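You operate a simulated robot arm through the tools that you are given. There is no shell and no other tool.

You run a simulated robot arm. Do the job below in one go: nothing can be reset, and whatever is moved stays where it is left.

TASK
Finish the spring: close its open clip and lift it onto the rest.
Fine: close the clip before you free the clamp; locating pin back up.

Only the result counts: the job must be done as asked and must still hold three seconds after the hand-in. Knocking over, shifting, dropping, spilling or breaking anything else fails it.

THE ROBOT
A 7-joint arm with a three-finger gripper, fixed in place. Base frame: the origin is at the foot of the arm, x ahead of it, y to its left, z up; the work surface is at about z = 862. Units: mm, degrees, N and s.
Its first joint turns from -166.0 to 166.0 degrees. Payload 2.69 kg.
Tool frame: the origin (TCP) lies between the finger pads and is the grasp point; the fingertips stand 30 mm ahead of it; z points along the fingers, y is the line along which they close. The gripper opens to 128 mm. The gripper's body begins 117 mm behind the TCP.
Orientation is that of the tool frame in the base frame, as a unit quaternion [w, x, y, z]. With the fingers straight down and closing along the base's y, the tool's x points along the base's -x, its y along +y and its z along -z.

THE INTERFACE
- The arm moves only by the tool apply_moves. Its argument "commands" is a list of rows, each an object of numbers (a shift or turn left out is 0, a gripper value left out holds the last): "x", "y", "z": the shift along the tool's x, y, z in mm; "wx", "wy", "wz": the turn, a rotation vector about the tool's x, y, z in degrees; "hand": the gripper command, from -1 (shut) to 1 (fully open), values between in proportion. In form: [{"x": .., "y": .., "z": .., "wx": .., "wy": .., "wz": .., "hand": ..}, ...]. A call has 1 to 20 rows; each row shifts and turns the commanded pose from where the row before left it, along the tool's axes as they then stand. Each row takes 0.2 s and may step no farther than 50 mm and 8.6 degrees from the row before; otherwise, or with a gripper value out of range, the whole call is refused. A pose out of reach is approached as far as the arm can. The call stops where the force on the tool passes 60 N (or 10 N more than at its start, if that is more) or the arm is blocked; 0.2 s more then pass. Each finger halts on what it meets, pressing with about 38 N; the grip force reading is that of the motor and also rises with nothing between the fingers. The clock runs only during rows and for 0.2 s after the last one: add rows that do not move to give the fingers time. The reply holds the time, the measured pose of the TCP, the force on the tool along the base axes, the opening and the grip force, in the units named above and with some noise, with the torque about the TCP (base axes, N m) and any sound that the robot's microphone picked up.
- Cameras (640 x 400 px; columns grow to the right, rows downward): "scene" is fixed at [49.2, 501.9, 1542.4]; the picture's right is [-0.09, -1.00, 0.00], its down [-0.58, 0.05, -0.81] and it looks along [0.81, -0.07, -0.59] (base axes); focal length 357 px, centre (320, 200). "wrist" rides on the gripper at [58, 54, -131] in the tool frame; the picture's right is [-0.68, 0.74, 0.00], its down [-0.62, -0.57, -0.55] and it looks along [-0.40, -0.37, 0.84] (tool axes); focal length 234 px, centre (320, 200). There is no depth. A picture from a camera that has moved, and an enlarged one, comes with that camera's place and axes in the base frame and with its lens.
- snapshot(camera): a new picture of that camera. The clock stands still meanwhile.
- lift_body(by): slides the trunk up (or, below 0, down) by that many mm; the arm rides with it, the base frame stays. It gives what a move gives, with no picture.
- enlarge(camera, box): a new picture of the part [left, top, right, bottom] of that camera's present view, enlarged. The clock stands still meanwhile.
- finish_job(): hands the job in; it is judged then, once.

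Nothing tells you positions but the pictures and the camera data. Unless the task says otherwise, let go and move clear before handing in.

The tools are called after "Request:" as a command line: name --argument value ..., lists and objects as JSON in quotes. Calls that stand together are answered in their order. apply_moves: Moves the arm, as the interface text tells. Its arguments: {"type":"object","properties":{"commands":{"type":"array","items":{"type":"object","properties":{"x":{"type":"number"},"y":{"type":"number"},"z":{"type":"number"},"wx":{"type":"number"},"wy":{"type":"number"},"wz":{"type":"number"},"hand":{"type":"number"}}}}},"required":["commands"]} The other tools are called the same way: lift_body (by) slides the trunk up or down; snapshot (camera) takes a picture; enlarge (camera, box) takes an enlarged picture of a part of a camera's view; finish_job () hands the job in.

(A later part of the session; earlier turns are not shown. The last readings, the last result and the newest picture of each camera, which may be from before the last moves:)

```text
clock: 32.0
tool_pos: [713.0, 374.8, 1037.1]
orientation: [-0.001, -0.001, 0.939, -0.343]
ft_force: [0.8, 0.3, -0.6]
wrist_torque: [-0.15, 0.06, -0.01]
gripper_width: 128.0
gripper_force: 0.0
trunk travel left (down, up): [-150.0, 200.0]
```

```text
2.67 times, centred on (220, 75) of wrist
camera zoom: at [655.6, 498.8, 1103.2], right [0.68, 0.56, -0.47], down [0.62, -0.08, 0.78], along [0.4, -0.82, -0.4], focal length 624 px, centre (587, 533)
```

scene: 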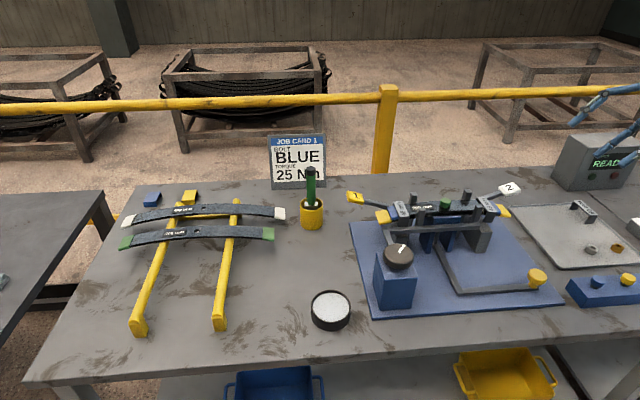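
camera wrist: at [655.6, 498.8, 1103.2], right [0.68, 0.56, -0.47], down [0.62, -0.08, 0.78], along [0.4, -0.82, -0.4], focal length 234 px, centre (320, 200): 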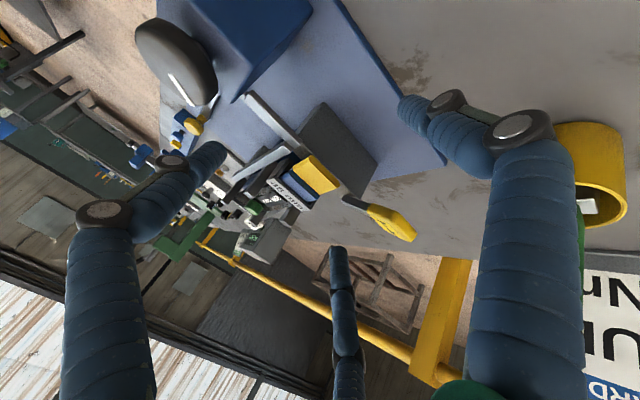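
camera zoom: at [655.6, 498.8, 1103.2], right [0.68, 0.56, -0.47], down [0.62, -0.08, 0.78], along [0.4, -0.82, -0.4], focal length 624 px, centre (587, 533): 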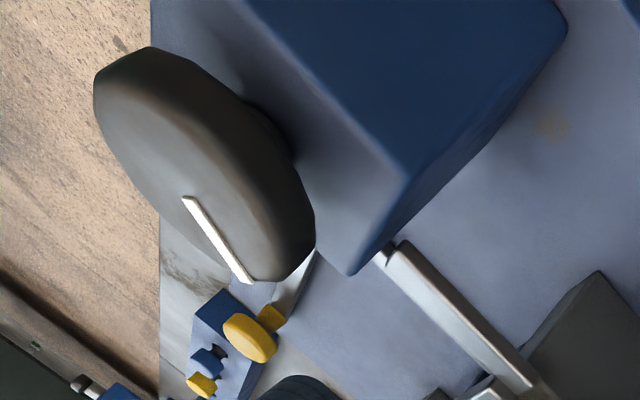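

The arm clearly enters the knob box, so the knob drives the clamp bar. Now I go to a low end-on view of clip 2 from the right.

Request:
apply_moves --commands '[{"y": -26.2, "z": -31.2}, {"y": -26.2, "z": -31.2}, {"y": -26.2, "z": -31.2}, {"y": -26.2, "z": -31.2}, {"wx": -8}, {"wx": -8}, {"wx": -8}, {"wx": -8}, {"wx": -8}, {}]'

Request:
apply_moves --commands '[{"wz": -8.2}, {"wz": -8.2}, {"wz": -8.2}, {"wz": -8.2}, {"wz": -8.2}, {"wz": -8.2}, {"wz": -8.2}, {"wz": -8.2}, {"wz": -8.2}, {"wz": -8.2}, {"wz": -8.0}, {}]'

Request:
apply_moves --commands '[{"x": 48, "y": 6}, {"x": 48, "y": 6}, {"x": 48, "y": 6}, {"x": 48, "y": 6}, {"x": 48, "y": 6}, {"x": 48, "y": 6}, {"x": 48, "y": 6}, {"x": 48, "y": 6}, {"x": 48, "y": 6}, {"x": 48, "y": 6}, {"x": 48, "y": 6}, {"x": 48, "y": 6}, {"wy": -8}, {"wy": -8}, {"wy": -8}, {"wy": -8}, {"wy": -8}, {"wy": -8}, {"wy": -8}, {}]'

Request:
snapshot --camera "wrist"

```text
clock: 34.2
tool_pos: [715.0, 373.5, 1200.3]
orientation: [0.0, 0.0, 1.0, 0.001]
ft_force: [0.1, -0.8, -0.1]
wrist_torque: [0.04, 0.0, 0.01]
gripper_width: 127.9
gripper_force: 0.0
trunk travel left (down, up): [-150.0, 200.0]
```

```text
clock: 36.8
tool_pos: [715.3, 373.4, 1199.4]
orientation: [0.0, 0.708, -0.707, 0.0]
ft_force: [-1.0, -0.2, -0.2]
wrist_torque: [0.01, -0.03, -0.01]
gripper_width: 127.9
gripper_force: 0.0
trunk travel left (down, up): [-150.0, 200.0]
```

```text
clock: 41.0
tool_pos: [644.1, -203.4, 1199.5]
orientation: [-0.333, 0.624, -0.624, -0.333]
ft_force: [0.5, -0.1, -0.5]
wrist_torque: [0.08, 0.04, 0.05]
gripper_width: 127.9
gripper_force: 0.0
trunk travel left (down, up): [-150.0, 200.0]
```

```text
taken
camera wrist: at [590.4, -343.8, 1225.4], right [-0.74, 0.38, 0.56], down [0.57, -0.11, 0.82], along [0.37, 0.92, -0.13], focal length 234 px, centre (320, 200)
```

wrist: 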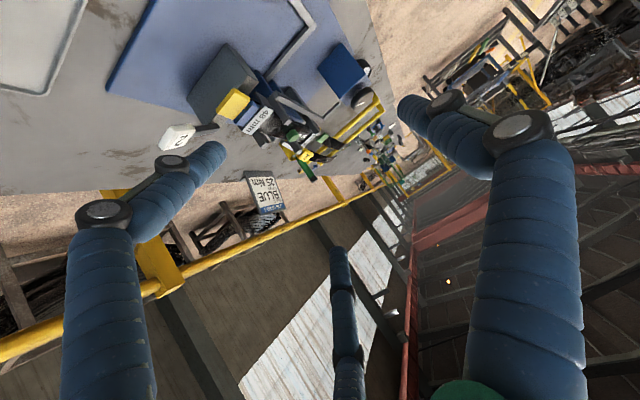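

Request:
apply_moves --commands '[{"x": 39.4, "z": 26.6}, {"x": 39.4, "z": 26.6}, {"x": 39.4, "z": 26.6}, {"x": 39.4, "z": 26.6}, {}]'

Request:
snapshot --camera "wrist"

Request:
enlarge --camera "wrist" --box '[260, 140, 400, 250]'

```text
clock: 42.2
tool_pos: [644.0, -202.8, 1010.0]
orientation: [-0.331, 0.625, -0.624, -0.333]
ft_force: [-0.4, -0.5, -0.4]
wrist_torque: [0.06, -0.01, 0.05]
gripper_width: 128.1
gripper_force: 0.1
trunk travel left (down, up): [-150.0, 200.0]
```

```text
taken
camera wrist: at [591.1, -344.0, 1036.0], right [-0.74, 0.38, 0.56], down [0.57, -0.11, 0.82], along [0.37, 0.92, -0.13], focal length 234 px, centre (320, 200)
```

wrist: 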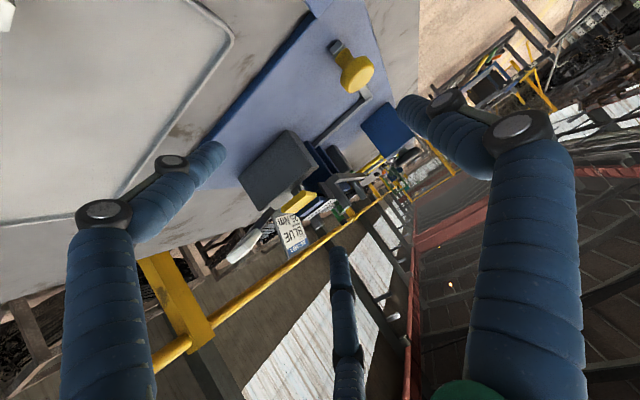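

```text
3.64 times, centred on (330, 195) of wrist
camera zoom: at [591.1, -344.0, 1036.0], right [-0.74, 0.38, 0.56], down [0.57, -0.11, 0.82], along [0.37, 0.92, -0.13], focal length 852 px, centre (284, 218)
```

zoom: 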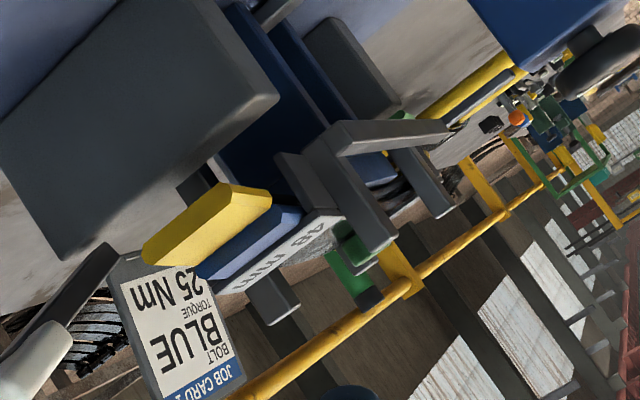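

Request:
enlarge --camera "wrist" --box '[290, 170, 350, 220]'

Request:
enlarge --camera "wrist" --box '[240, 120, 320, 180]'

Request:
enlarge --camera "wrist" --box '[220, 190, 290, 270]'

```text
8.00 times, centred on (320, 195) of wrist
camera zoom: at [591.1, -344.0, 1036.0], right [-0.74, 0.38, 0.56], down [0.57, -0.11, 0.82], along [0.37, 0.92, -0.13], focal length 1873 px, centre (320, 240)
```

zoom: 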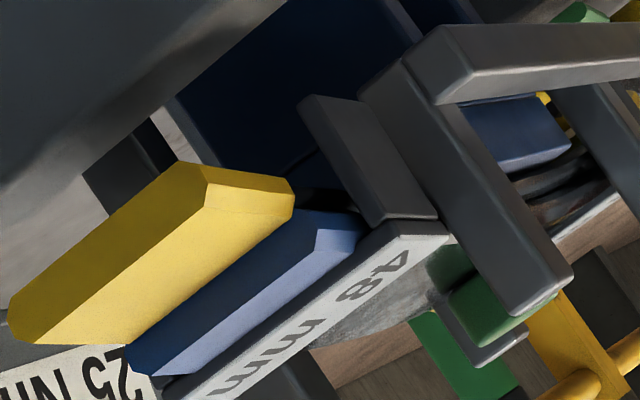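

```text
6.67 times, centred on (280, 150) of wrist
camera zoom: at [591.1, -344.0, 1036.0], right [-0.74, 0.38, 0.56], down [0.57, -0.11, 0.82], along [0.37, 0.92, -0.13], focal length 1561 px, centre (587, 533)
```

zoom: 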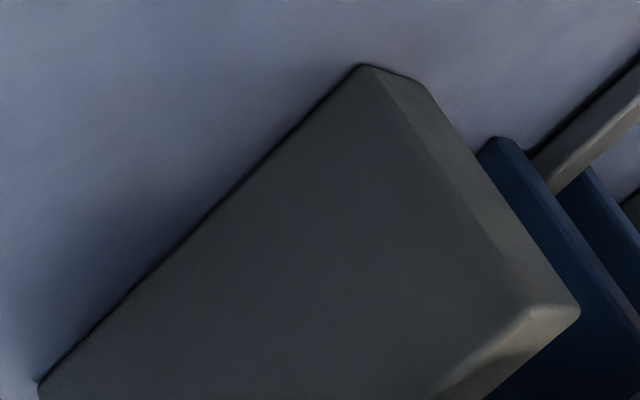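

```text
5.00 times, centred on (255, 230) of wrist
camera zoom: at [591.1, -344.0, 1036.0], right [-0.74, 0.38, 0.56], down [0.57, -0.11, 0.82], along [0.37, 0.92, -0.13], focal length 1171 px, centre (645, 50)
```

zoom: 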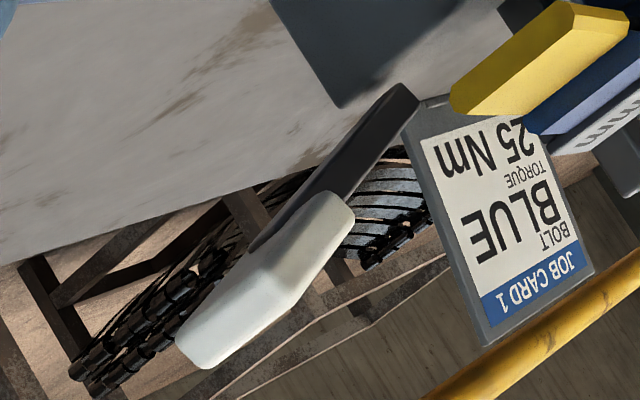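

On closer measurement clip 2's front leg hangs almost vertical too, so the open leg may be a back leg on one of the clips. I'll raise up and turn the tool round to look at the clips from behind.

Request:
apply_moves --commands '[{"x": -39.4, "z": -26.6}, {"x": -39.4, "z": -26.6}, {"x": -39.4, "z": -26.6}, {"x": -39.4, "z": -26.6}, {"wy": 8}, {"wy": 8}, {"wy": 8}, {"wy": 8}, {"wy": 8}, {"wy": 8}, {"wy": 8}, {}]'

Request:
apply_moves --commands '[{"wz": -8.2}, {"wz": -8.2}, {"wz": -8.2}, {"wz": -8.2}, {"wz": -8.2}, {"wz": -8.2}, {"wz": -8.2}, {"wz": -8.2}, {"wz": -8.2}, {"wz": -8.2}, {"wz": -8.0}, {}]'

Request:
snapshot --camera "wrist"

```text
clock: 44.8
tool_pos: [642.6, -201.9, 1200.2]
orientation: [0.0, -0.707, 0.708, 0.0]
ft_force: [0.8, 0.2, 0.5]
wrist_torque: [-0.05, -0.01, 0.01]
gripper_width: 127.7
gripper_force: 0.1
trunk travel left (down, up): [-150.0, 200.0]
```

```text
clock: 47.4
tool_pos: [657.5, -129.9, 1192.4]
orientation: [0.047, 0.992, -0.115, -0.002]
ft_force: [0.6, 1.8, -0.8]
wrist_torque: [-0.17, 0.13, 0.01]
gripper_width: 127.9
gripper_force: 0.0
out of reach, approached as far as the arm can: row 8, 9, 10, 11
trunk travel left (down, up): [-150.0, 200.0]
```

```text
taken
camera wrist: at [704.5, -182.1, 1329.6], right [-0.83, -0.56, 0.06], down [-0.46, 0.74, 0.49], along [-0.32, 0.38, -0.87], focal length 234 px, centre (320, 200)
```

wrist: 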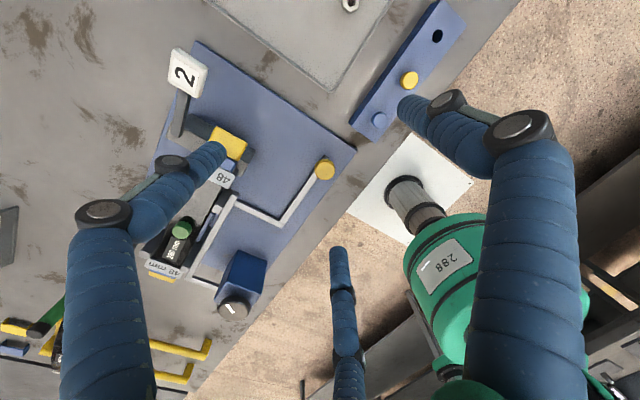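

The wrist's turning limit is near yaw -167, but that still allows a view from behind. I go to yaw -160 and centre the back of clip 2.

Request:
apply_moves --commands '[{"wz": 6.7}, {"wz": 6.7}, {"wz": 6.6}, {"x": 26.8, "y": -31.7, "z": 10.6}, {"x": 26.8, "y": -31.7, "z": 10.6}, {"x": 26.8, "y": -31.7, "z": 10.6}, {"x": 26.8, "y": -31.7, "z": 10.6}, {"x": 26.8, "y": -31.7, "z": 10.6}, {}]'

Request:
snapshot --camera "wrist"

```text
clock: 49.4
tool_pos: [855.3, -79.7, 1132.6]
orientation: [0.046, 0.957, -0.287, 0.006]
ft_force: [0.5, 0.4, -0.2]
wrist_torque: [0.01, 0.08, 0.01]
gripper_width: 127.7
gripper_force: 0.0
trunk travel left (down, up): [-150.0, 200.0]
```

```text
taken
camera wrist: at [877.0, -144.8, 1270.7], right [-0.97, -0.24, 0.04], down [-0.2, 0.86, 0.48], along [-0.15, 0.45, -0.88], focal length 234 px, centre (320, 200)
```

wrist: 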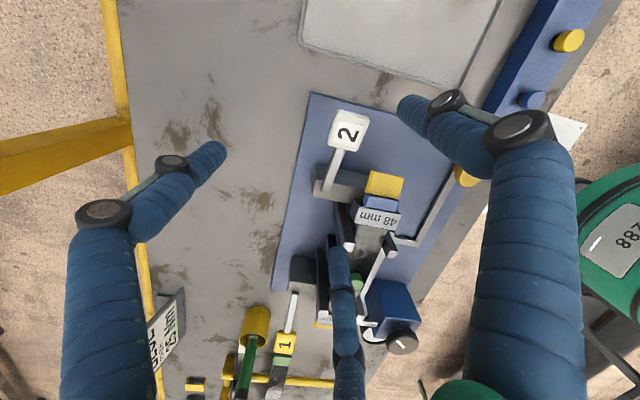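

Good view from behind. I'll enlarge clip 2 and clip 1.

Request:
enlarge --camera "wrist" --box '[310, 160, 430, 260]'

Request:
enlarge --camera "wrist" --box '[270, 230, 430, 370]'

```text
4.00 times, centred on (370, 210) of wrist
camera zoom: at [877.0, -144.8, 1270.7], right [-0.97, -0.24, 0.04], down [-0.2, 0.86, 0.48], along [-0.15, 0.45, -0.88], focal length 937 px, centre (120, 160)
```

zoom: 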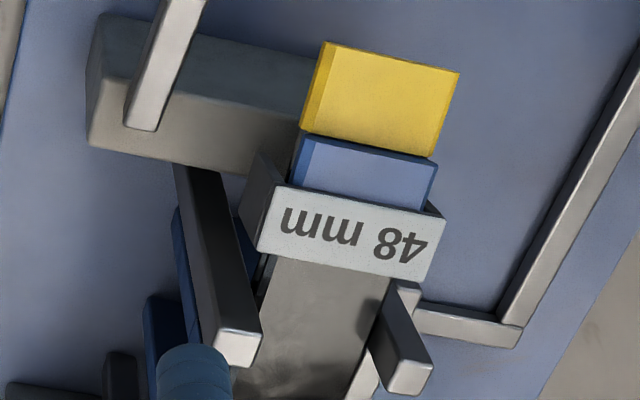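

```text
2.86 times, centred on (350, 300) of wrist
camera zoom: at [877.0, -144.8, 1270.7], right [-0.97, -0.24, 0.04], down [-0.2, 0.86, 0.48], along [-0.15, 0.45, -0.88], focal length 669 px, centre (234, -86)
```

zoom: 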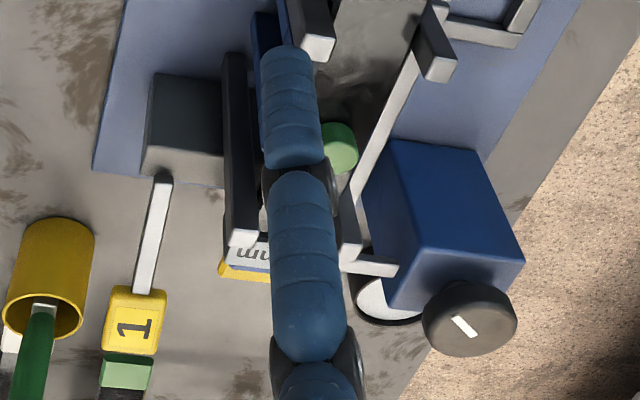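

Clip 2's back leg also looks vertical, so the difference must be subtler. I'll compare both clips at high magnification from the scene camera.

Request:
enlarge --camera "scene" --box '[378, 192, 428, 242]'

Request:
enlarge --camera "scene" --box '[465, 185, 515, 235]'

Request:
enlarge --camera "wrist" --box '[330, 180, 410, 240]'

```text
8.00 times, centred on (403, 217) of scene
camera zoom: at [49.2, 501.9, 1542.4], right [-0.09, -1.0, 0.0], down [-0.58, 0.05, -0.81], along [0.81, -0.07, -0.59], focal length 2859 px, centre (-344, 64)
```

zoom: 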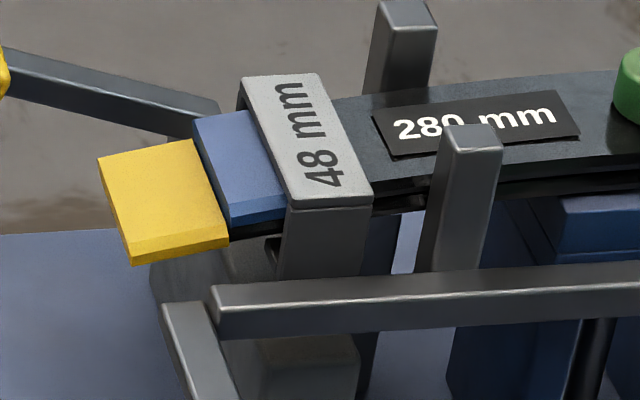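

```text
8.00 times, centred on (490, 210) of scene
camera zoom: at [49.2, 501.9, 1542.4], right [-0.09, -1.0, 0.0], down [-0.58, 0.05, -0.81], along [0.81, -0.07, -0.59], focal length 2859 px, centre (-1040, 120)
```

zoom: 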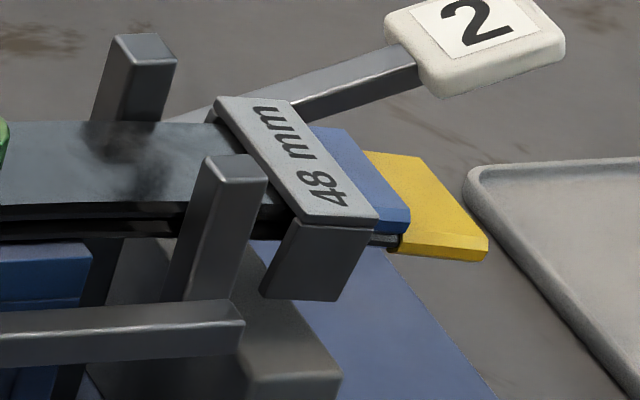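

```text
6.67 times, centred on (370, 210) of wrist
camera zoom: at [877.0, -144.8, 1270.7], right [-0.97, -0.24, 0.04], down [-0.2, 0.86, 0.48], along [-0.15, 0.45, -0.88], focal length 1561 px, centre (-13, 133)
```

zoom: 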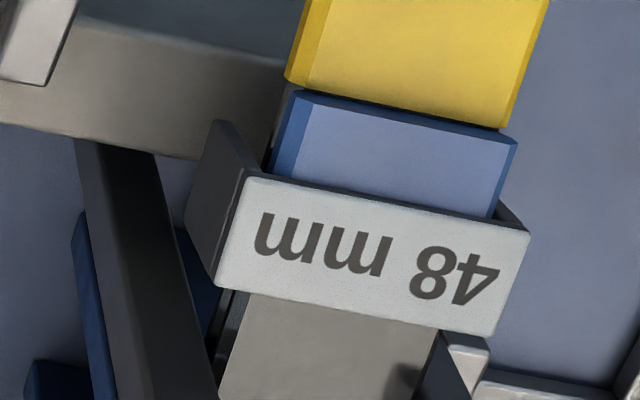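

Both clips look alike from here except that clip 1's front leg seemed longer or inclined. I'll slide +y to see clip 1 from behind for a fair comparison.

Request:
apply_moves --commands '[{"x": -22, "y": -33.4}, {"x": -22, "y": -33.4}, {"x": -22, "y": -33.4}, {}]'

Request:
snapshot --camera "wrist"

```text
clock: 50.4
tool_pos: [852.3, 43.3, 1120.6]
orientation: [0.047, 0.957, -0.288, 0.006]
ft_force: [-0.2, 0.9, -0.1]
wrist_torque: [-0.08, 0.0, 0.01]
gripper_width: 128.0
gripper_force: 0.0
trunk travel left (down, up): [-150.0, 200.0]
```

```text
taken
camera wrist: at [873.9, -20.6, 1258.6], right [-0.97, -0.24, 0.04], down [-0.2, 0.86, 0.47], along [-0.15, 0.45, -0.88], focal length 234 px, centre (320, 200)
```

wrist: 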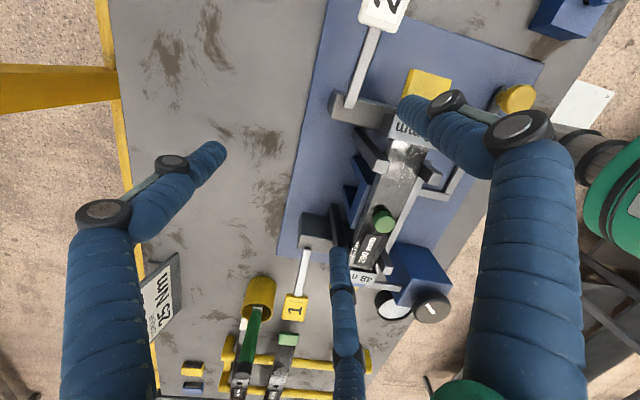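

Request:
enlarge --camera "wrist" --box '[290, 200, 430, 310]'

Request:
apply_moves --commands '[{"x": -22, "y": -33.4}, {"x": -22, "y": -33.4}, {"x": -22, "y": -33.4}, {}]'

Request:
snapshot --camera "wrist"

```text
3.64 times, centred on (360, 255) of wrist
camera zoom: at [873.9, -20.6, 1258.6], right [-0.97, -0.24, 0.04], down [-0.2, 0.86, 0.47], along [-0.15, 0.45, -0.88], focal length 852 px, centre (174, 0)
```

zoom: 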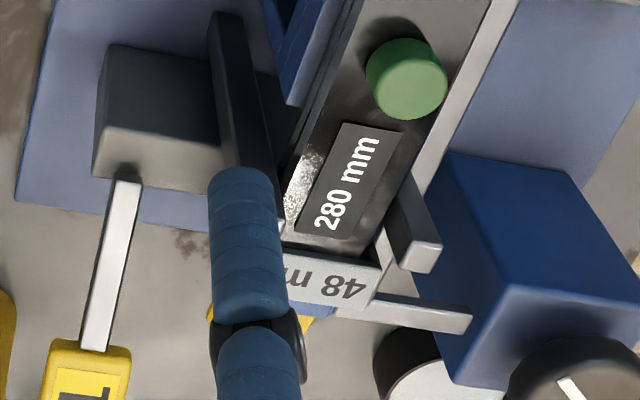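

```text
clock: 51.4
tool_pos: [854.1, 161.7, 1109.7]
orientation: [0.046, 0.957, -0.287, 0.007]
ft_force: [0.0, 1.2, -0.5]
wrist_torque: [-0.04, 0.0, 0.04]
gripper_width: 127.8
gripper_force: 0.0
trunk travel left (down, up): [-150.0, 200.0]
```

```text
taken
camera wrist: at [876.1, 96.4, 1248.1], right [-0.97, -0.24, 0.04], down [-0.2, 0.86, 0.47], along [-0.15, 0.45, -0.88], focal length 234 px, centre (320, 200)
```

wrist: 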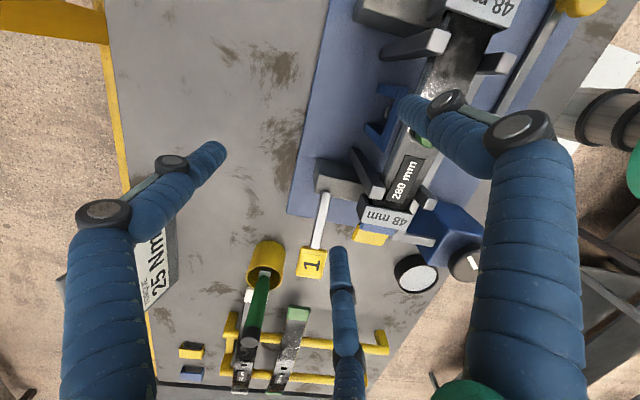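

Request:
enlarge --camera "wrist" --box '[330, 190, 440, 260]'

Request:
enlarge --camera "wrist" --box '[290, 140, 400, 280]'

Request:
enlarge --camera "wrist" --box '[160, 280, 400, 400]'

```text
5.71 times, centred on (385, 225) of wrist
camera zoom: at [876.1, 96.4, 1248.1], right [-0.97, -0.24, 0.04], down [-0.2, 0.86, 0.47], along [-0.15, 0.45, -0.88], focal length 1338 px, centre (-51, 57)
```

zoom: 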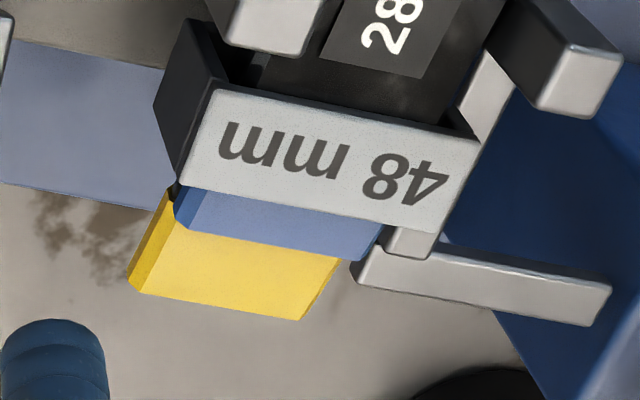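

```text
2.86 times, centred on (345, 210) of wrist
camera zoom: at [876.1, 96.4, 1248.1], right [-0.97, -0.24, 0.04], down [-0.2, 0.86, 0.47], along [-0.15, 0.45, -0.88], focal length 669 px, centre (249, 171)
```

zoom: 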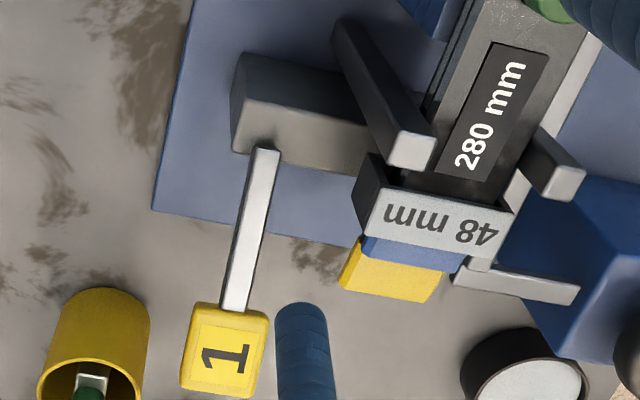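

```text
2.67 times, centred on (280, 340) of wrist
camera zoom: at [876.1, 96.4, 1248.1], right [-0.97, -0.24, 0.04], down [-0.2, 0.86, 0.47], along [-0.15, 0.45, -0.88], focal length 624 px, centre (427, -173)
```

zoom: 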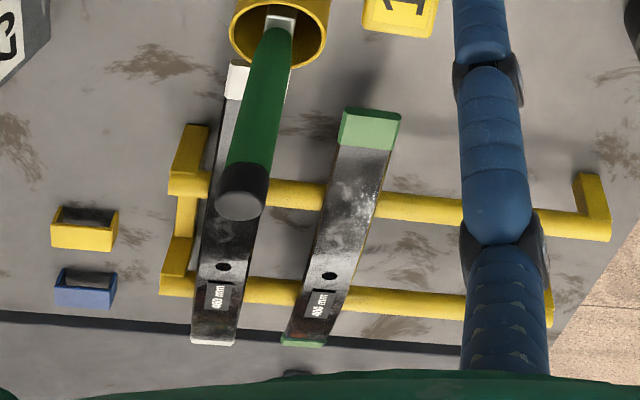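

The legs of both clips look the same length from behind, so I need to see whether anything is folded under the pack. Next I take a low level view of clip 1 from the left.

Request:
apply_moves --commands '[{"z": -45}, {"z": -45}, {"wz": 8.2}, {"wz": 8.2}, {"wz": 8.2}, {"wz": 8.2}, {"wz": 8.2}, {"wz": 8.2}, {"wz": 8.2}, {"wz": 8.2}, {"wz": 8.2}, {"wz": 8.2}, {"wz": 8.2}, {"wz": 8.2}, {"wz": 8.2}, {"wz": 8.2}, {"wz": 8.2}, {"wz": 8.2}, {"wz": 8.2}, {}]'

```text
clock: 55.6
tool_pos: [858.2, 169.4, 1200.3]
orientation: [-0.01, -0.063, 0.997, -0.045]
ft_force: [0.4, 0.0, -0.3]
wrist_torque: [-0.01, -0.01, 0.05]
gripper_width: 127.8
gripper_force: 0.1
trunk travel left (down, up): [-150.0, 200.0]
```

Request:
apply_moves --commands '[{"wz": 7.2}, {"wx": -5.2, "wy": -1.2}, {"x": 28.3, "y": 36.3}, {"x": 28.3, "y": 36.3}, {"x": 28.3, "y": 36.3}, {"x": 28.3, "y": 36.3}, {"x": 28.3, "y": 36.3}, {"x": 28.3, "y": 36.3}, {"x": 28.3, "y": 36.3}, {"x": 28.3, "y": 36.3}, {}]'

Request:
apply_moves --commands '[{"wx": 7.5}, {"wx": 7.5}, {"wx": 7.5}, {"wx": 7.5}, {"wx": 7.5}, {"wx": 7.5}, {"wx": 7.5}, {"wx": 7.5}, {"y": 43.3, "z": 25}, {"y": 43.3, "z": 25}, {"y": 43.3, "z": 25}, {"y": 43.3, "z": 25}, {}]'

Request:
snapshot --camera "wrist"

```text
clock: 58.0
tool_pos: [629.5, 462.9, 1198.0]
orientation: [0.004, 0.001, 1.0, 0.0]
ft_force: [-0.4, -0.4, -0.8]
wrist_torque: [-0.06, -0.03, 0.01]
gripper_width: 127.9
gripper_force: 0.0
trunk travel left (down, up): [-150.0, 200.0]
```

```text
clock: 60.8
tool_pos: [634.6, 462.9, 998.0]
orientation: [0.002, 0.002, 0.866, -0.5]
ft_force: [0.7, -0.1, -0.6]
wrist_torque: [-0.08, 0.0, 0.02]
gripper_width: 127.9
gripper_force: 0.1
trunk travel left (down, up): [-150.0, 200.0]
```

```text
taken
camera wrist: at [575.2, 603.1, 1017.5], right [0.68, 0.37, -0.63], down [0.61, 0.19, 0.77], along [0.41, -0.91, -0.09], focal length 234 px, centre (320, 200)
```

wrist: 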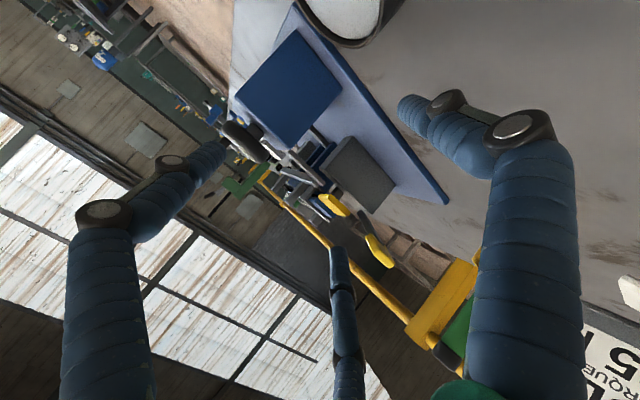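

Request:
enlarge --camera "wrist" --box '[295, 180, 355, 225]'

Request:
enlarge --camera "wrist" --box '[260, 130, 420, 280]'

```text
8.89 times, centred on (325, 202) of wrist
camera zoom: at [575.2, 603.1, 1017.5], right [0.68, 0.37, -0.63], down [0.61, 0.19, 0.77], along [0.41, -0.91, -0.09], focal length 2082 px, centre (276, 178)
```

zoom: 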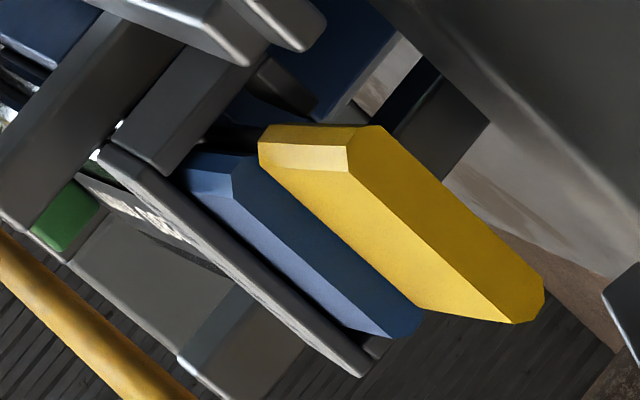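

```text
2.67 times, centred on (340, 205) of wrist
camera zoom: at [575.2, 603.1, 1017.5], right [0.68, 0.37, -0.63], down [0.61, 0.19, 0.77], along [0.41, -0.91, -0.09], focal length 624 px, centre (267, 187)
```

zoom: 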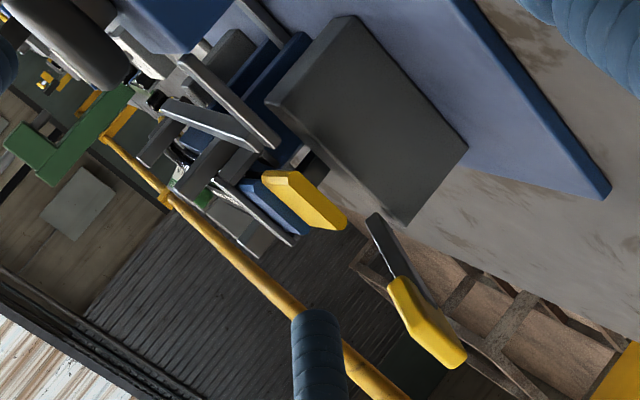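

Under clip 1 I think I see a small plate folded beneath the pack from its front leg. I'll zoom in more to confirm.

Request:
enlarge --camera "wrist" --box '[308, 178, 338, 200]'

Request:
enlarge --camera "wrist" --box '[270, 150, 340, 205]'

```text
16.00 times, centred on (323, 189) of wrist
camera zoom: at [575.2, 603.1, 1017.5], right [0.68, 0.37, -0.63], down [0.61, 0.19, 0.77], along [0.41, -0.91, -0.09], focal length 3747 px, centre (272, 376)
```

zoom: 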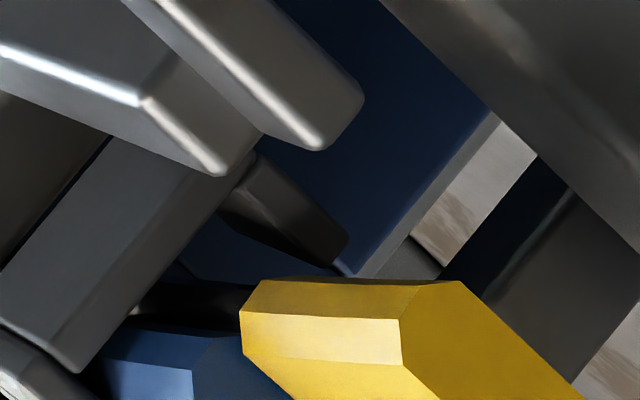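

```text
7.27 times, centred on (305, 178) of wrist
camera zoom: at [575.2, 603.1, 1017.5], right [0.68, 0.37, -0.63], down [0.61, 0.19, 0.77], along [0.41, -0.91, -0.09], focal length 1703 px, centre (429, 364)
```

zoom: 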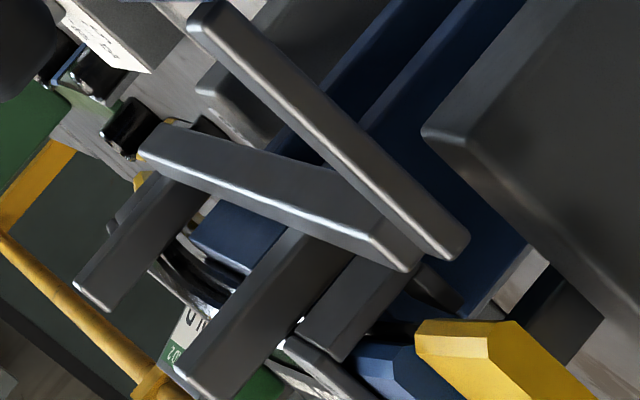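

Clip 1's front leg has a tab folded under the pack; clip 2 has none, so clip 2 is the open one. Each numbered lever sits on the grey block under its clip, so I take lever 2 to be clip 2's closer. I'll go above handle 2 near (819, -94, 990) with the fingers shut and press gently.

Request:
apply_moves --commands '[{"y": -35, "z": -20.2}, {"y": -35, "z": -20.2}, {"y": -35, "z": -20.2}, {"y": -35, "z": -20.2}, {"y": -35, "z": -20.2}, {"wx": -7.5}, {"wx": -7.5}, {"wx": -7.5}, {"wx": -7.5}, {"wx": -7.5}, {"wx": -7.5}, {"wx": -7.5}, {"wx": -7.5}, {}]'

Request:
apply_moves --commands '[{"x": -15.3, "y": -46.4, "hand": -1}, {"x": -15.3, "y": -46.4}, {"x": -15.3, "y": -46.4}, {"x": -15.3, "y": -46.4}, {"x": -15.3, "y": -46.4}, {"x": -15.3, "y": -46.4}, {"x": -15.3, "y": -46.4}, {"x": -15.3, "y": -46.4}, {"x": -15.3, "y": -46.4}, {"x": -15.3, "y": -46.4}, {"x": -15.3, "y": -46.4}, {"x": -15.3, "y": -46.4}, {}]'

Request:
snapshot --camera "wrist"

Request:
snapshot --camera "scene"

```text
clock: 63.8
tool_pos: [628.7, 460.2, 1200.9]
orientation: [0.003, 0.0, 1.0, 0.001]
ft_force: [0.1, -0.7, 0.1]
wrist_torque: [0.05, 0.0, -0.01]
gripper_width: 128.1
gripper_force: 0.0
trunk travel left (down, up): [-150.0, 200.0]
```

```text
clock: 66.6
tool_pos: [813.2, -96.4, 1202.2]
orientation: [0.003, 0.0, 1.0, -0.001]
ft_force: [0.8, -0.2, -0.8]
wrist_torque: [0.09, 0.0, 0.01]
gripper_width: 2.1
gripper_force: 31.8
trunk travel left (down, up): [-150.0, 200.0]
```

```text
taken
camera wrist: at [754.6, -43.3, 1333.2], right [0.68, 0.74, 0.0], down [0.61, -0.57, 0.55], along [0.41, -0.37, -0.83], focal length 234 px, centre (320, 200)
```

wrist: 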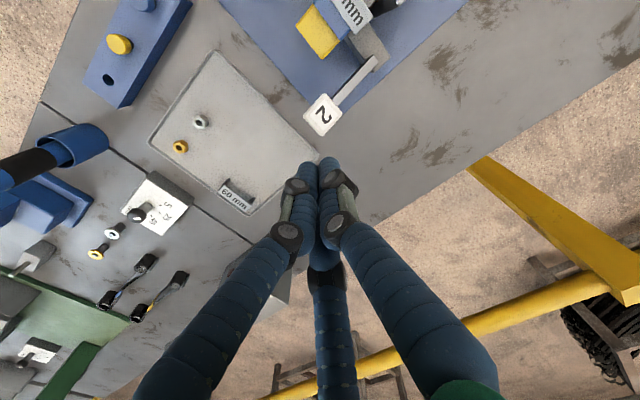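

```text
taken
```

scene: 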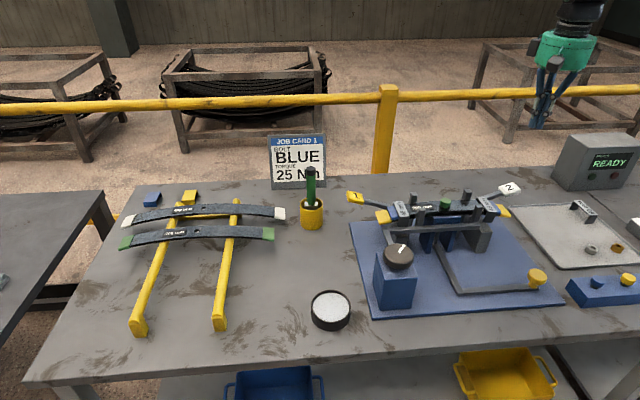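

The fingertips are shut and lined up over handle 2, which I place at about (816, -94, 990). I'll descend to 10 mm above it and check.

Request:
apply_moves --commands '[{"x": -3, "z": 43}, {"z": 43}, {"z": 43}, {"z": 40}, {}]'

Request:
enlarge --camera "scene" --box '[470, 140, 560, 230]'

Request:
snapshot --camera "wrist"

```text
clock: 67.8
tool_pos: [817.2, -95.4, 1032.7]
orientation: [0.004, 0.0, 1.0, 0.0]
ft_force: [-0.2, 0.1, -0.4]
wrist_torque: [0.03, 0.05, -0.03]
gripper_width: 2.3
gripper_force: 31.2
trunk travel left (down, up): [-150.0, 200.0]
```

```text
4.44 times, centred on (515, 185) of scene
camera zoom: at [49.2, 501.9, 1542.4], right [-0.09, -1.0, 0.0], down [-0.58, 0.05, -0.81], along [0.81, -0.07, -0.59], focal length 1589 px, centre (-547, 267)
```

zoom: 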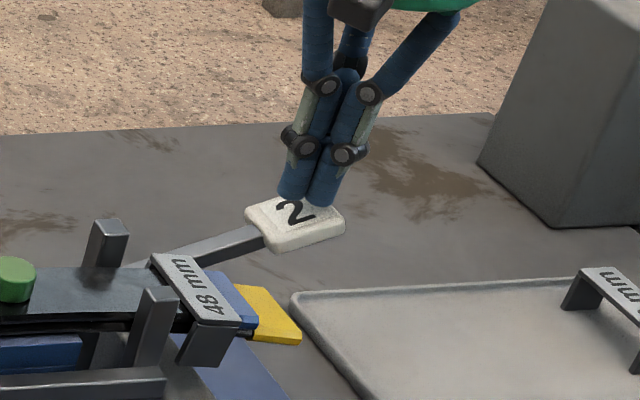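

```text
taken
camera wrist: at [759.4, -41.3, 1164.0], right [0.68, 0.74, 0.0], down [0.61, -0.56, 0.55], along [0.41, -0.37, -0.83], focal length 234 px, centre (320, 200)
```

wrist: 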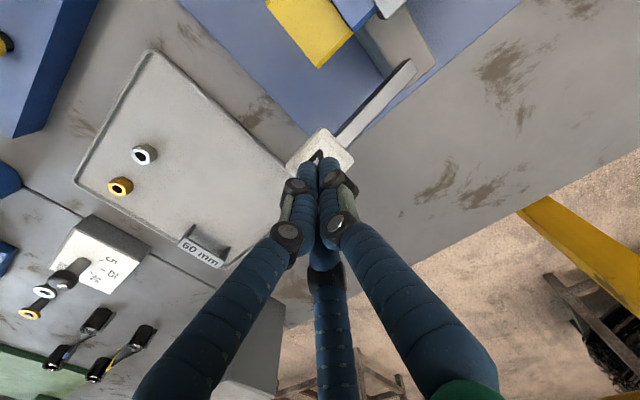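

The fingertips are right over the white handle. I'll press down in small steps and watch the force.

Request:
apply_moves --commands '[{"z": 4}, {"z": 4}, {"z": 4}, {"z": 4}, {}]'

```text
clock: 69.0
tool_pos: [819.3, -95.3, 1017.0]
orientation: [0.004, 0.0, 1.0, 0.001]
ft_force: [0.0, -0.7, 3.4]
wrist_torque: [0.0, 0.02, -0.01]
gripper_width: 1.9
gripper_force: 31.8
trunk travel left (down, up): [-150.0, 200.0]
```

Request:
apply_moves --commands '[{"z": 3}, {"z": 3}, {}]'

Request:
enlarge --camera "scene" --box '[465, 160, 545, 240]'

```text
clock: 69.8
tool_pos: [819.0, -96.0, 1012.1]
orientation: [0.003, 0.0, 1.0, 0.0]
ft_force: [0.9, -1.1, 2.7]
wrist_torque: [-0.07, 0.01, -0.02]
gripper_width: 1.9
gripper_force: 30.8
trunk travel left (down, up): [-150.0, 200.0]
```

```text
5.00 times, centred on (505, 200) of scene
camera zoom: at [49.2, 501.9, 1542.4], right [-0.09, -1.0, 0.0], down [-0.58, 0.05, -0.81], along [0.81, -0.07, -0.59], focal length 1787 px, centre (-605, 200)
```

zoom: 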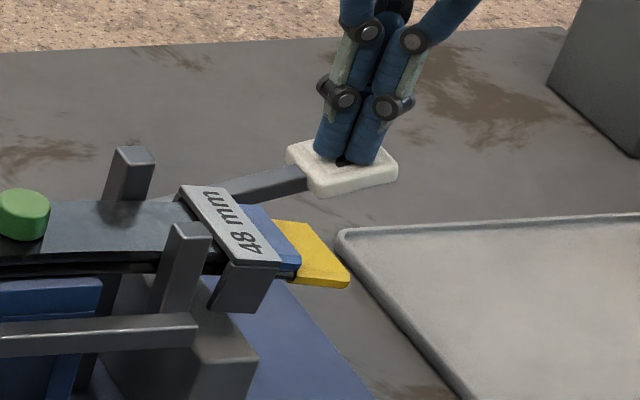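

The lever moves down with only about 3 N. I'll continue another 10 mm and check what changes at the clip.

Request:
apply_moves --commands '[{"z": 5}, {"z": 5}, {}]'

Request:
enlarge --camera "scene" --box '[465, 160, 545, 240]'

Request:
enlarge --camera "scene" --box '[340, 170, 580, 320]'

```text
clock: 70.6
tool_pos: [816.7, -96.1, 1002.9]
orientation: [0.003, 0.0, 1.0, 0.0]
ft_force: [-1.2, 0.0, 4.3]
wrist_torque: [-0.08, 0.04, -0.05]
gripper_width: 2.2
gripper_force: 31.2
trunk travel left (down, up): [-150.0, 200.0]
```

```text
5.00 times, centred on (505, 200) of scene
camera zoom: at [49.2, 501.9, 1542.4], right [-0.09, -1.0, 0.0], down [-0.58, 0.05, -0.81], along [0.81, -0.07, -0.59], focal length 1787 px, centre (-605, 200)
```

zoom: 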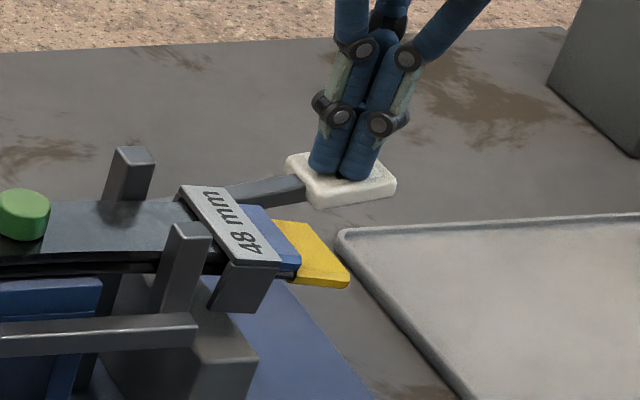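

```text
2.67 times, centred on (460, 245) of scene
camera zoom: at [49.2, 501.9, 1542.4], right [-0.09, -1.0, 0.0], down [-0.58, 0.05, -0.81], along [0.81, -0.07, -0.59], focal length 953 px, centre (-53, 80)
```

zoom: 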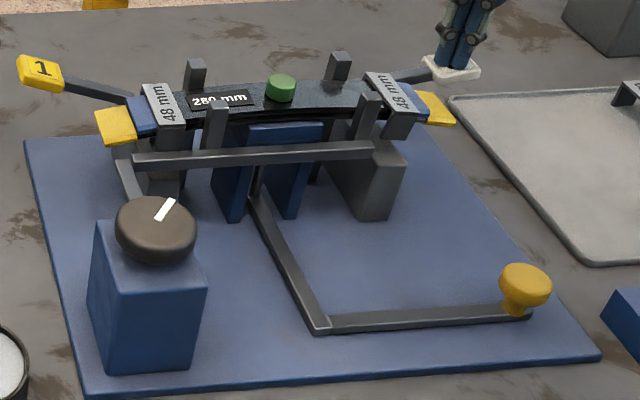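

Only lever 2 has moved and nothing else has shifted. I'll keep pressing.

Request:
apply_moves --commands '[{"z": 5}, {"z": 5}, {"z": 5}, {"z": 5}, {}]'

Request:
enlarge --camera "scene" --box '[465, 160, 545, 240]'

```text
clock: 71.8
tool_pos: [817.0, -97.1, 981.2]
orientation: [0.005, 0.0, 1.0, 0.0]
ft_force: [0.4, -3.7, 7.2]
wrist_torque: [0.01, 0.0, -0.01]
gripper_width: 2.1
gripper_force: 31.0
trunk travel left (down, up): [-150.0, 200.0]
```

```text
5.00 times, centred on (505, 200) of scene
camera zoom: at [49.2, 501.9, 1542.4], right [-0.09, -1.0, 0.0], down [-0.58, 0.05, -0.81], along [0.81, -0.07, -0.59], focal length 1787 px, centre (-605, 200)
```

zoom: 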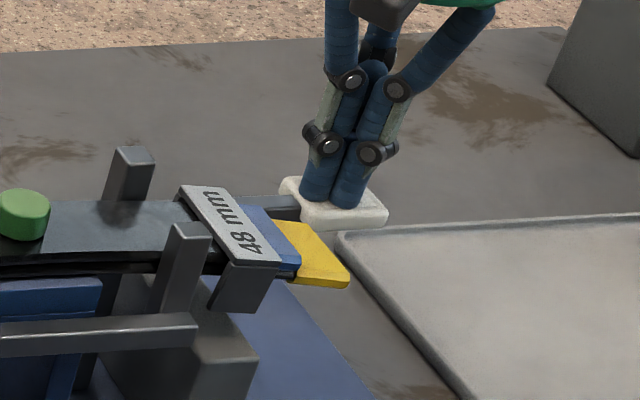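

The resistance is rising slowly like a return spring. I'll continue down and watch for a click.

Request:
apply_moves --commands '[{"z": 5}, {"z": 5}, {"z": 5}, {"z": 5}, {}]'

Request:
enlarge --camera "scene" --box '[465, 160, 545, 240]'

```text
clock: 72.9
tool_pos: [822.2, -95.8, 970.4]
orientation: [0.01, 0.0, 1.0, -0.001]
ft_force: [4.1, 0.3, 17.5]
wrist_torque: [0.29, -0.06, 0.08]
gripper_width: 1.8
gripper_force: 31.0
trunk travel left (down, up): [-150.0, 200.0]
stopped in row 5: the force on the tool passed its limit at 63 N (the readings are from after the stop); the commanded pose is now the measured one
```

```text
5.00 times, centred on (505, 200) of scene
camera zoom: at [49.2, 501.9, 1542.4], right [-0.09, -1.0, 0.0], down [-0.58, 0.05, -0.81], along [0.81, -0.07, -0.59], focal length 1787 px, centre (-605, 200)
```

zoom: 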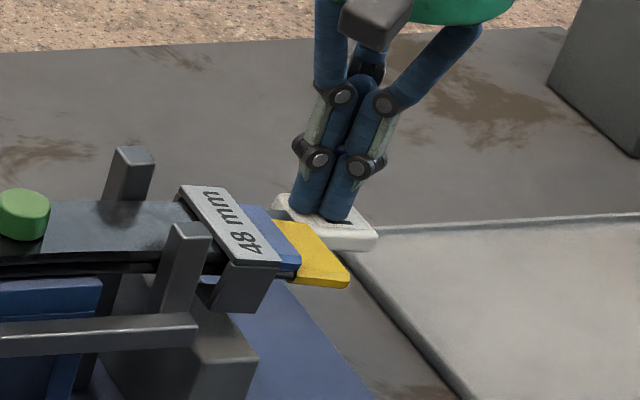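

The lever hit its end stop near -10°, with no sound reported. I'll check the clip with the lever held down.

Request:
enlarge --camera "scene" --box '[465, 185, 515, 235]'

Request:
enlarge --camera "wrist" --box '[220, 0, 440, 160]'

Request:
enlarge --camera "scene" --box '[340, 170, 580, 320]'

```text
8.00 times, centred on (490, 210) of scene
camera zoom: at [49.2, 501.9, 1542.4], right [-0.09, -1.0, 0.0], down [-0.58, 0.05, -0.81], along [0.81, -0.07, -0.59], focal length 2859 px, centre (-1040, 120)
```

zoom: 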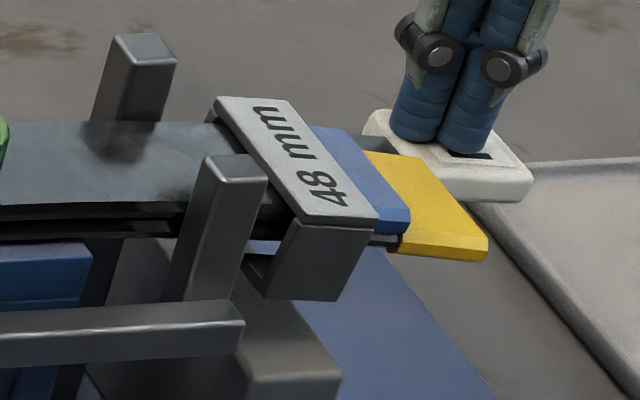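

```text
2.50 times, centred on (330, 80) of wrist
camera zoom: at [761.2, -42.9, 1101.0], right [0.68, 0.74, 0.01], down [0.61, -0.56, 0.56], along [0.42, -0.37, -0.83], focal length 585 px, centre (295, 500)
```

zoom: 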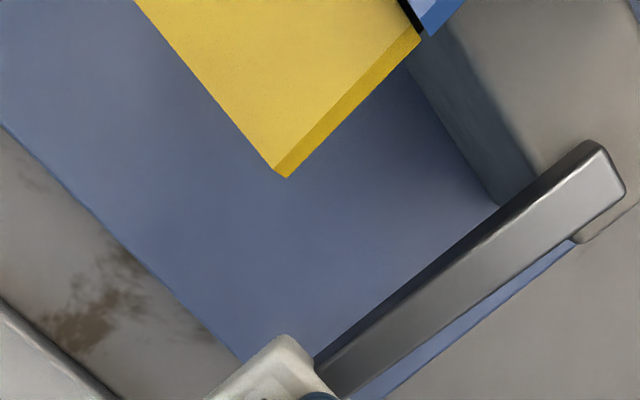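

```text
2.67 times, centred on (460, 245) of scene
camera zoom: at [49.2, 501.9, 1542.4], right [-0.09, -1.0, 0.0], down [-0.58, 0.05, -0.81], along [0.81, -0.07, -0.59], focal length 953 px, centre (-53, 80)
```

zoom: 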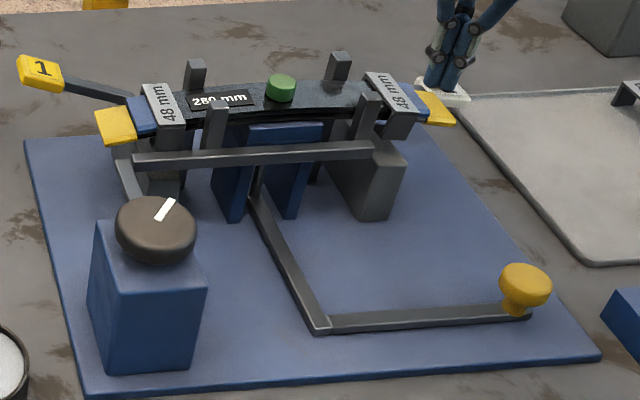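

Beside clip 2's front leg there is now a dark piece that wasn't there before, so a tab seems to have folded under. I'll lift off and see whether it stays.

Request:
apply_moves --commands '[{"z": -10}, {"z": -20}, {"z": -40}, {"z": -40}, {}]'

Request:
enlarge --camera "scene" --box '[465, 185, 515, 235]'

Request:
enlarge --camera "scene" --box '[482, 205, 502, 227]'

```text
clock: 74.1
tool_pos: [818.6, -95.8, 1077.4]
orientation: [0.007, 0.0, 1.0, -0.002]
ft_force: [-0.6, 0.3, 0.2]
wrist_torque: [-0.01, -0.08, -0.02]
gripper_width: 2.2
gripper_force: 31.4
trunk travel left (down, up): [-150.0, 200.0]
```

```text
8.00 times, centred on (490, 210) of scene
camera zoom: at [49.2, 501.9, 1542.4], right [-0.09, -1.0, 0.0], down [-0.58, 0.05, -0.81], along [0.81, -0.07, -0.59], focal length 2859 px, centre (-1040, 120)
```

zoom: 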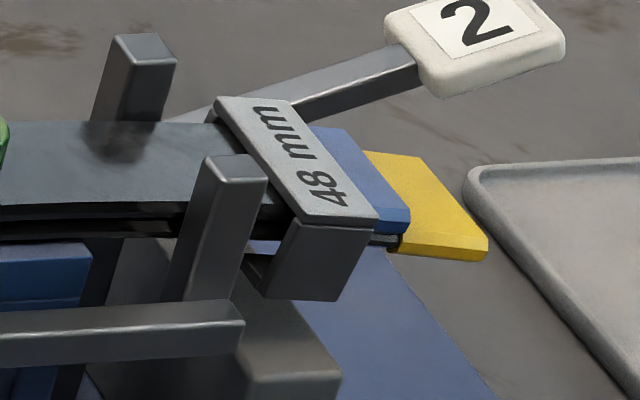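

```text
16.00 times, centred on (492, 216) of scene
camera zoom: at [49.2, 501.9, 1542.4], right [-0.09, -1.0, 0.0], down [-0.58, 0.05, -0.81], along [0.81, -0.07, -0.59], focal length 5719 px, centre (-2432, -56)
```

zoom: 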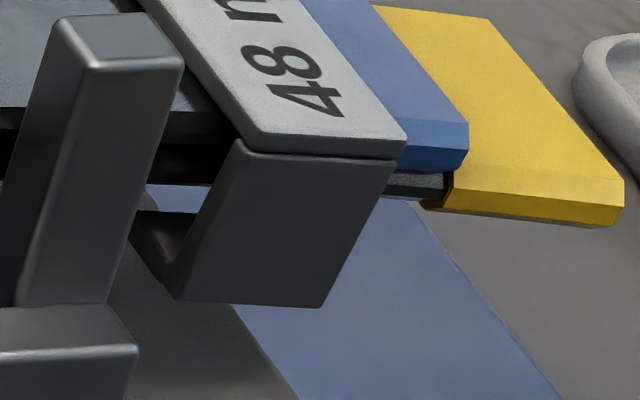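

The lever sprang back and the folded tab under clip 2 stays, matching clip 1. I'll confirm from the right-end view before touching the clamp.

Request:
apply_moves --commands '[{"z": -45, "hand": 1}, {"z": -45}, {"z": -35}, {"wz": -8.2}, {"wz": -8.2}, {"wz": -8.2}, {"wz": -8.2}, {"wz": -8.2}, {"wz": -8.2}, {"wz": -8.2}, {"wz": -8.2}, {"wz": -8.2}, {"wz": -8.2}, {"wz": -8.0}, {}]'

Request:
apply_moves --commands '[{"x": 26, "y": 43}, {"x": 26, "y": 43}, {"x": 26, "y": 43}, {"x": 26, "y": 43}, {"wy": -8}, {"wy": -8}, {"wy": -8}, {"wy": -8}, {"wy": -8}, {"wy": -8}, {"wy": -8}, {"x": 39.4, "z": 26.6}, {"x": 39.4, "z": 26.6}, {"x": 39.4, "z": 26.6}, {"x": 39.4, "z": 26.6}, {}]'

Request:
snapshot --camera "wrist"

```text
clock: 77.3
tool_pos: [819.1, -97.0, 1201.9]
orientation: [-0.003, 0.708, -0.707, 0.005]
ft_force: [-0.3, -0.2, 0.0]
wrist_torque: [-0.03, -0.03, 0.03]
gripper_width: 128.1
gripper_force: 0.1
trunk travel left (down, up): [-150.0, 200.0]
```

```text
refused: row 1 steps farther than a row can; nothing moved
```

```text
taken
camera wrist: at [763.1, -155.0, 1332.7], right [-0.74, 0.67, -0.01], down [0.56, 0.62, 0.55], along [0.38, 0.4, -0.83], focal length 234 px, centre (320, 200)
```

wrist: 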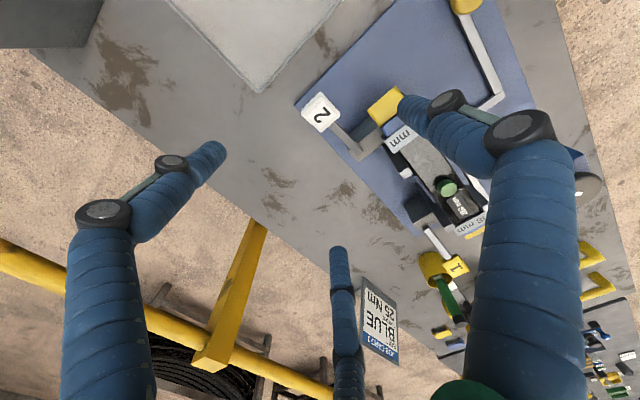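

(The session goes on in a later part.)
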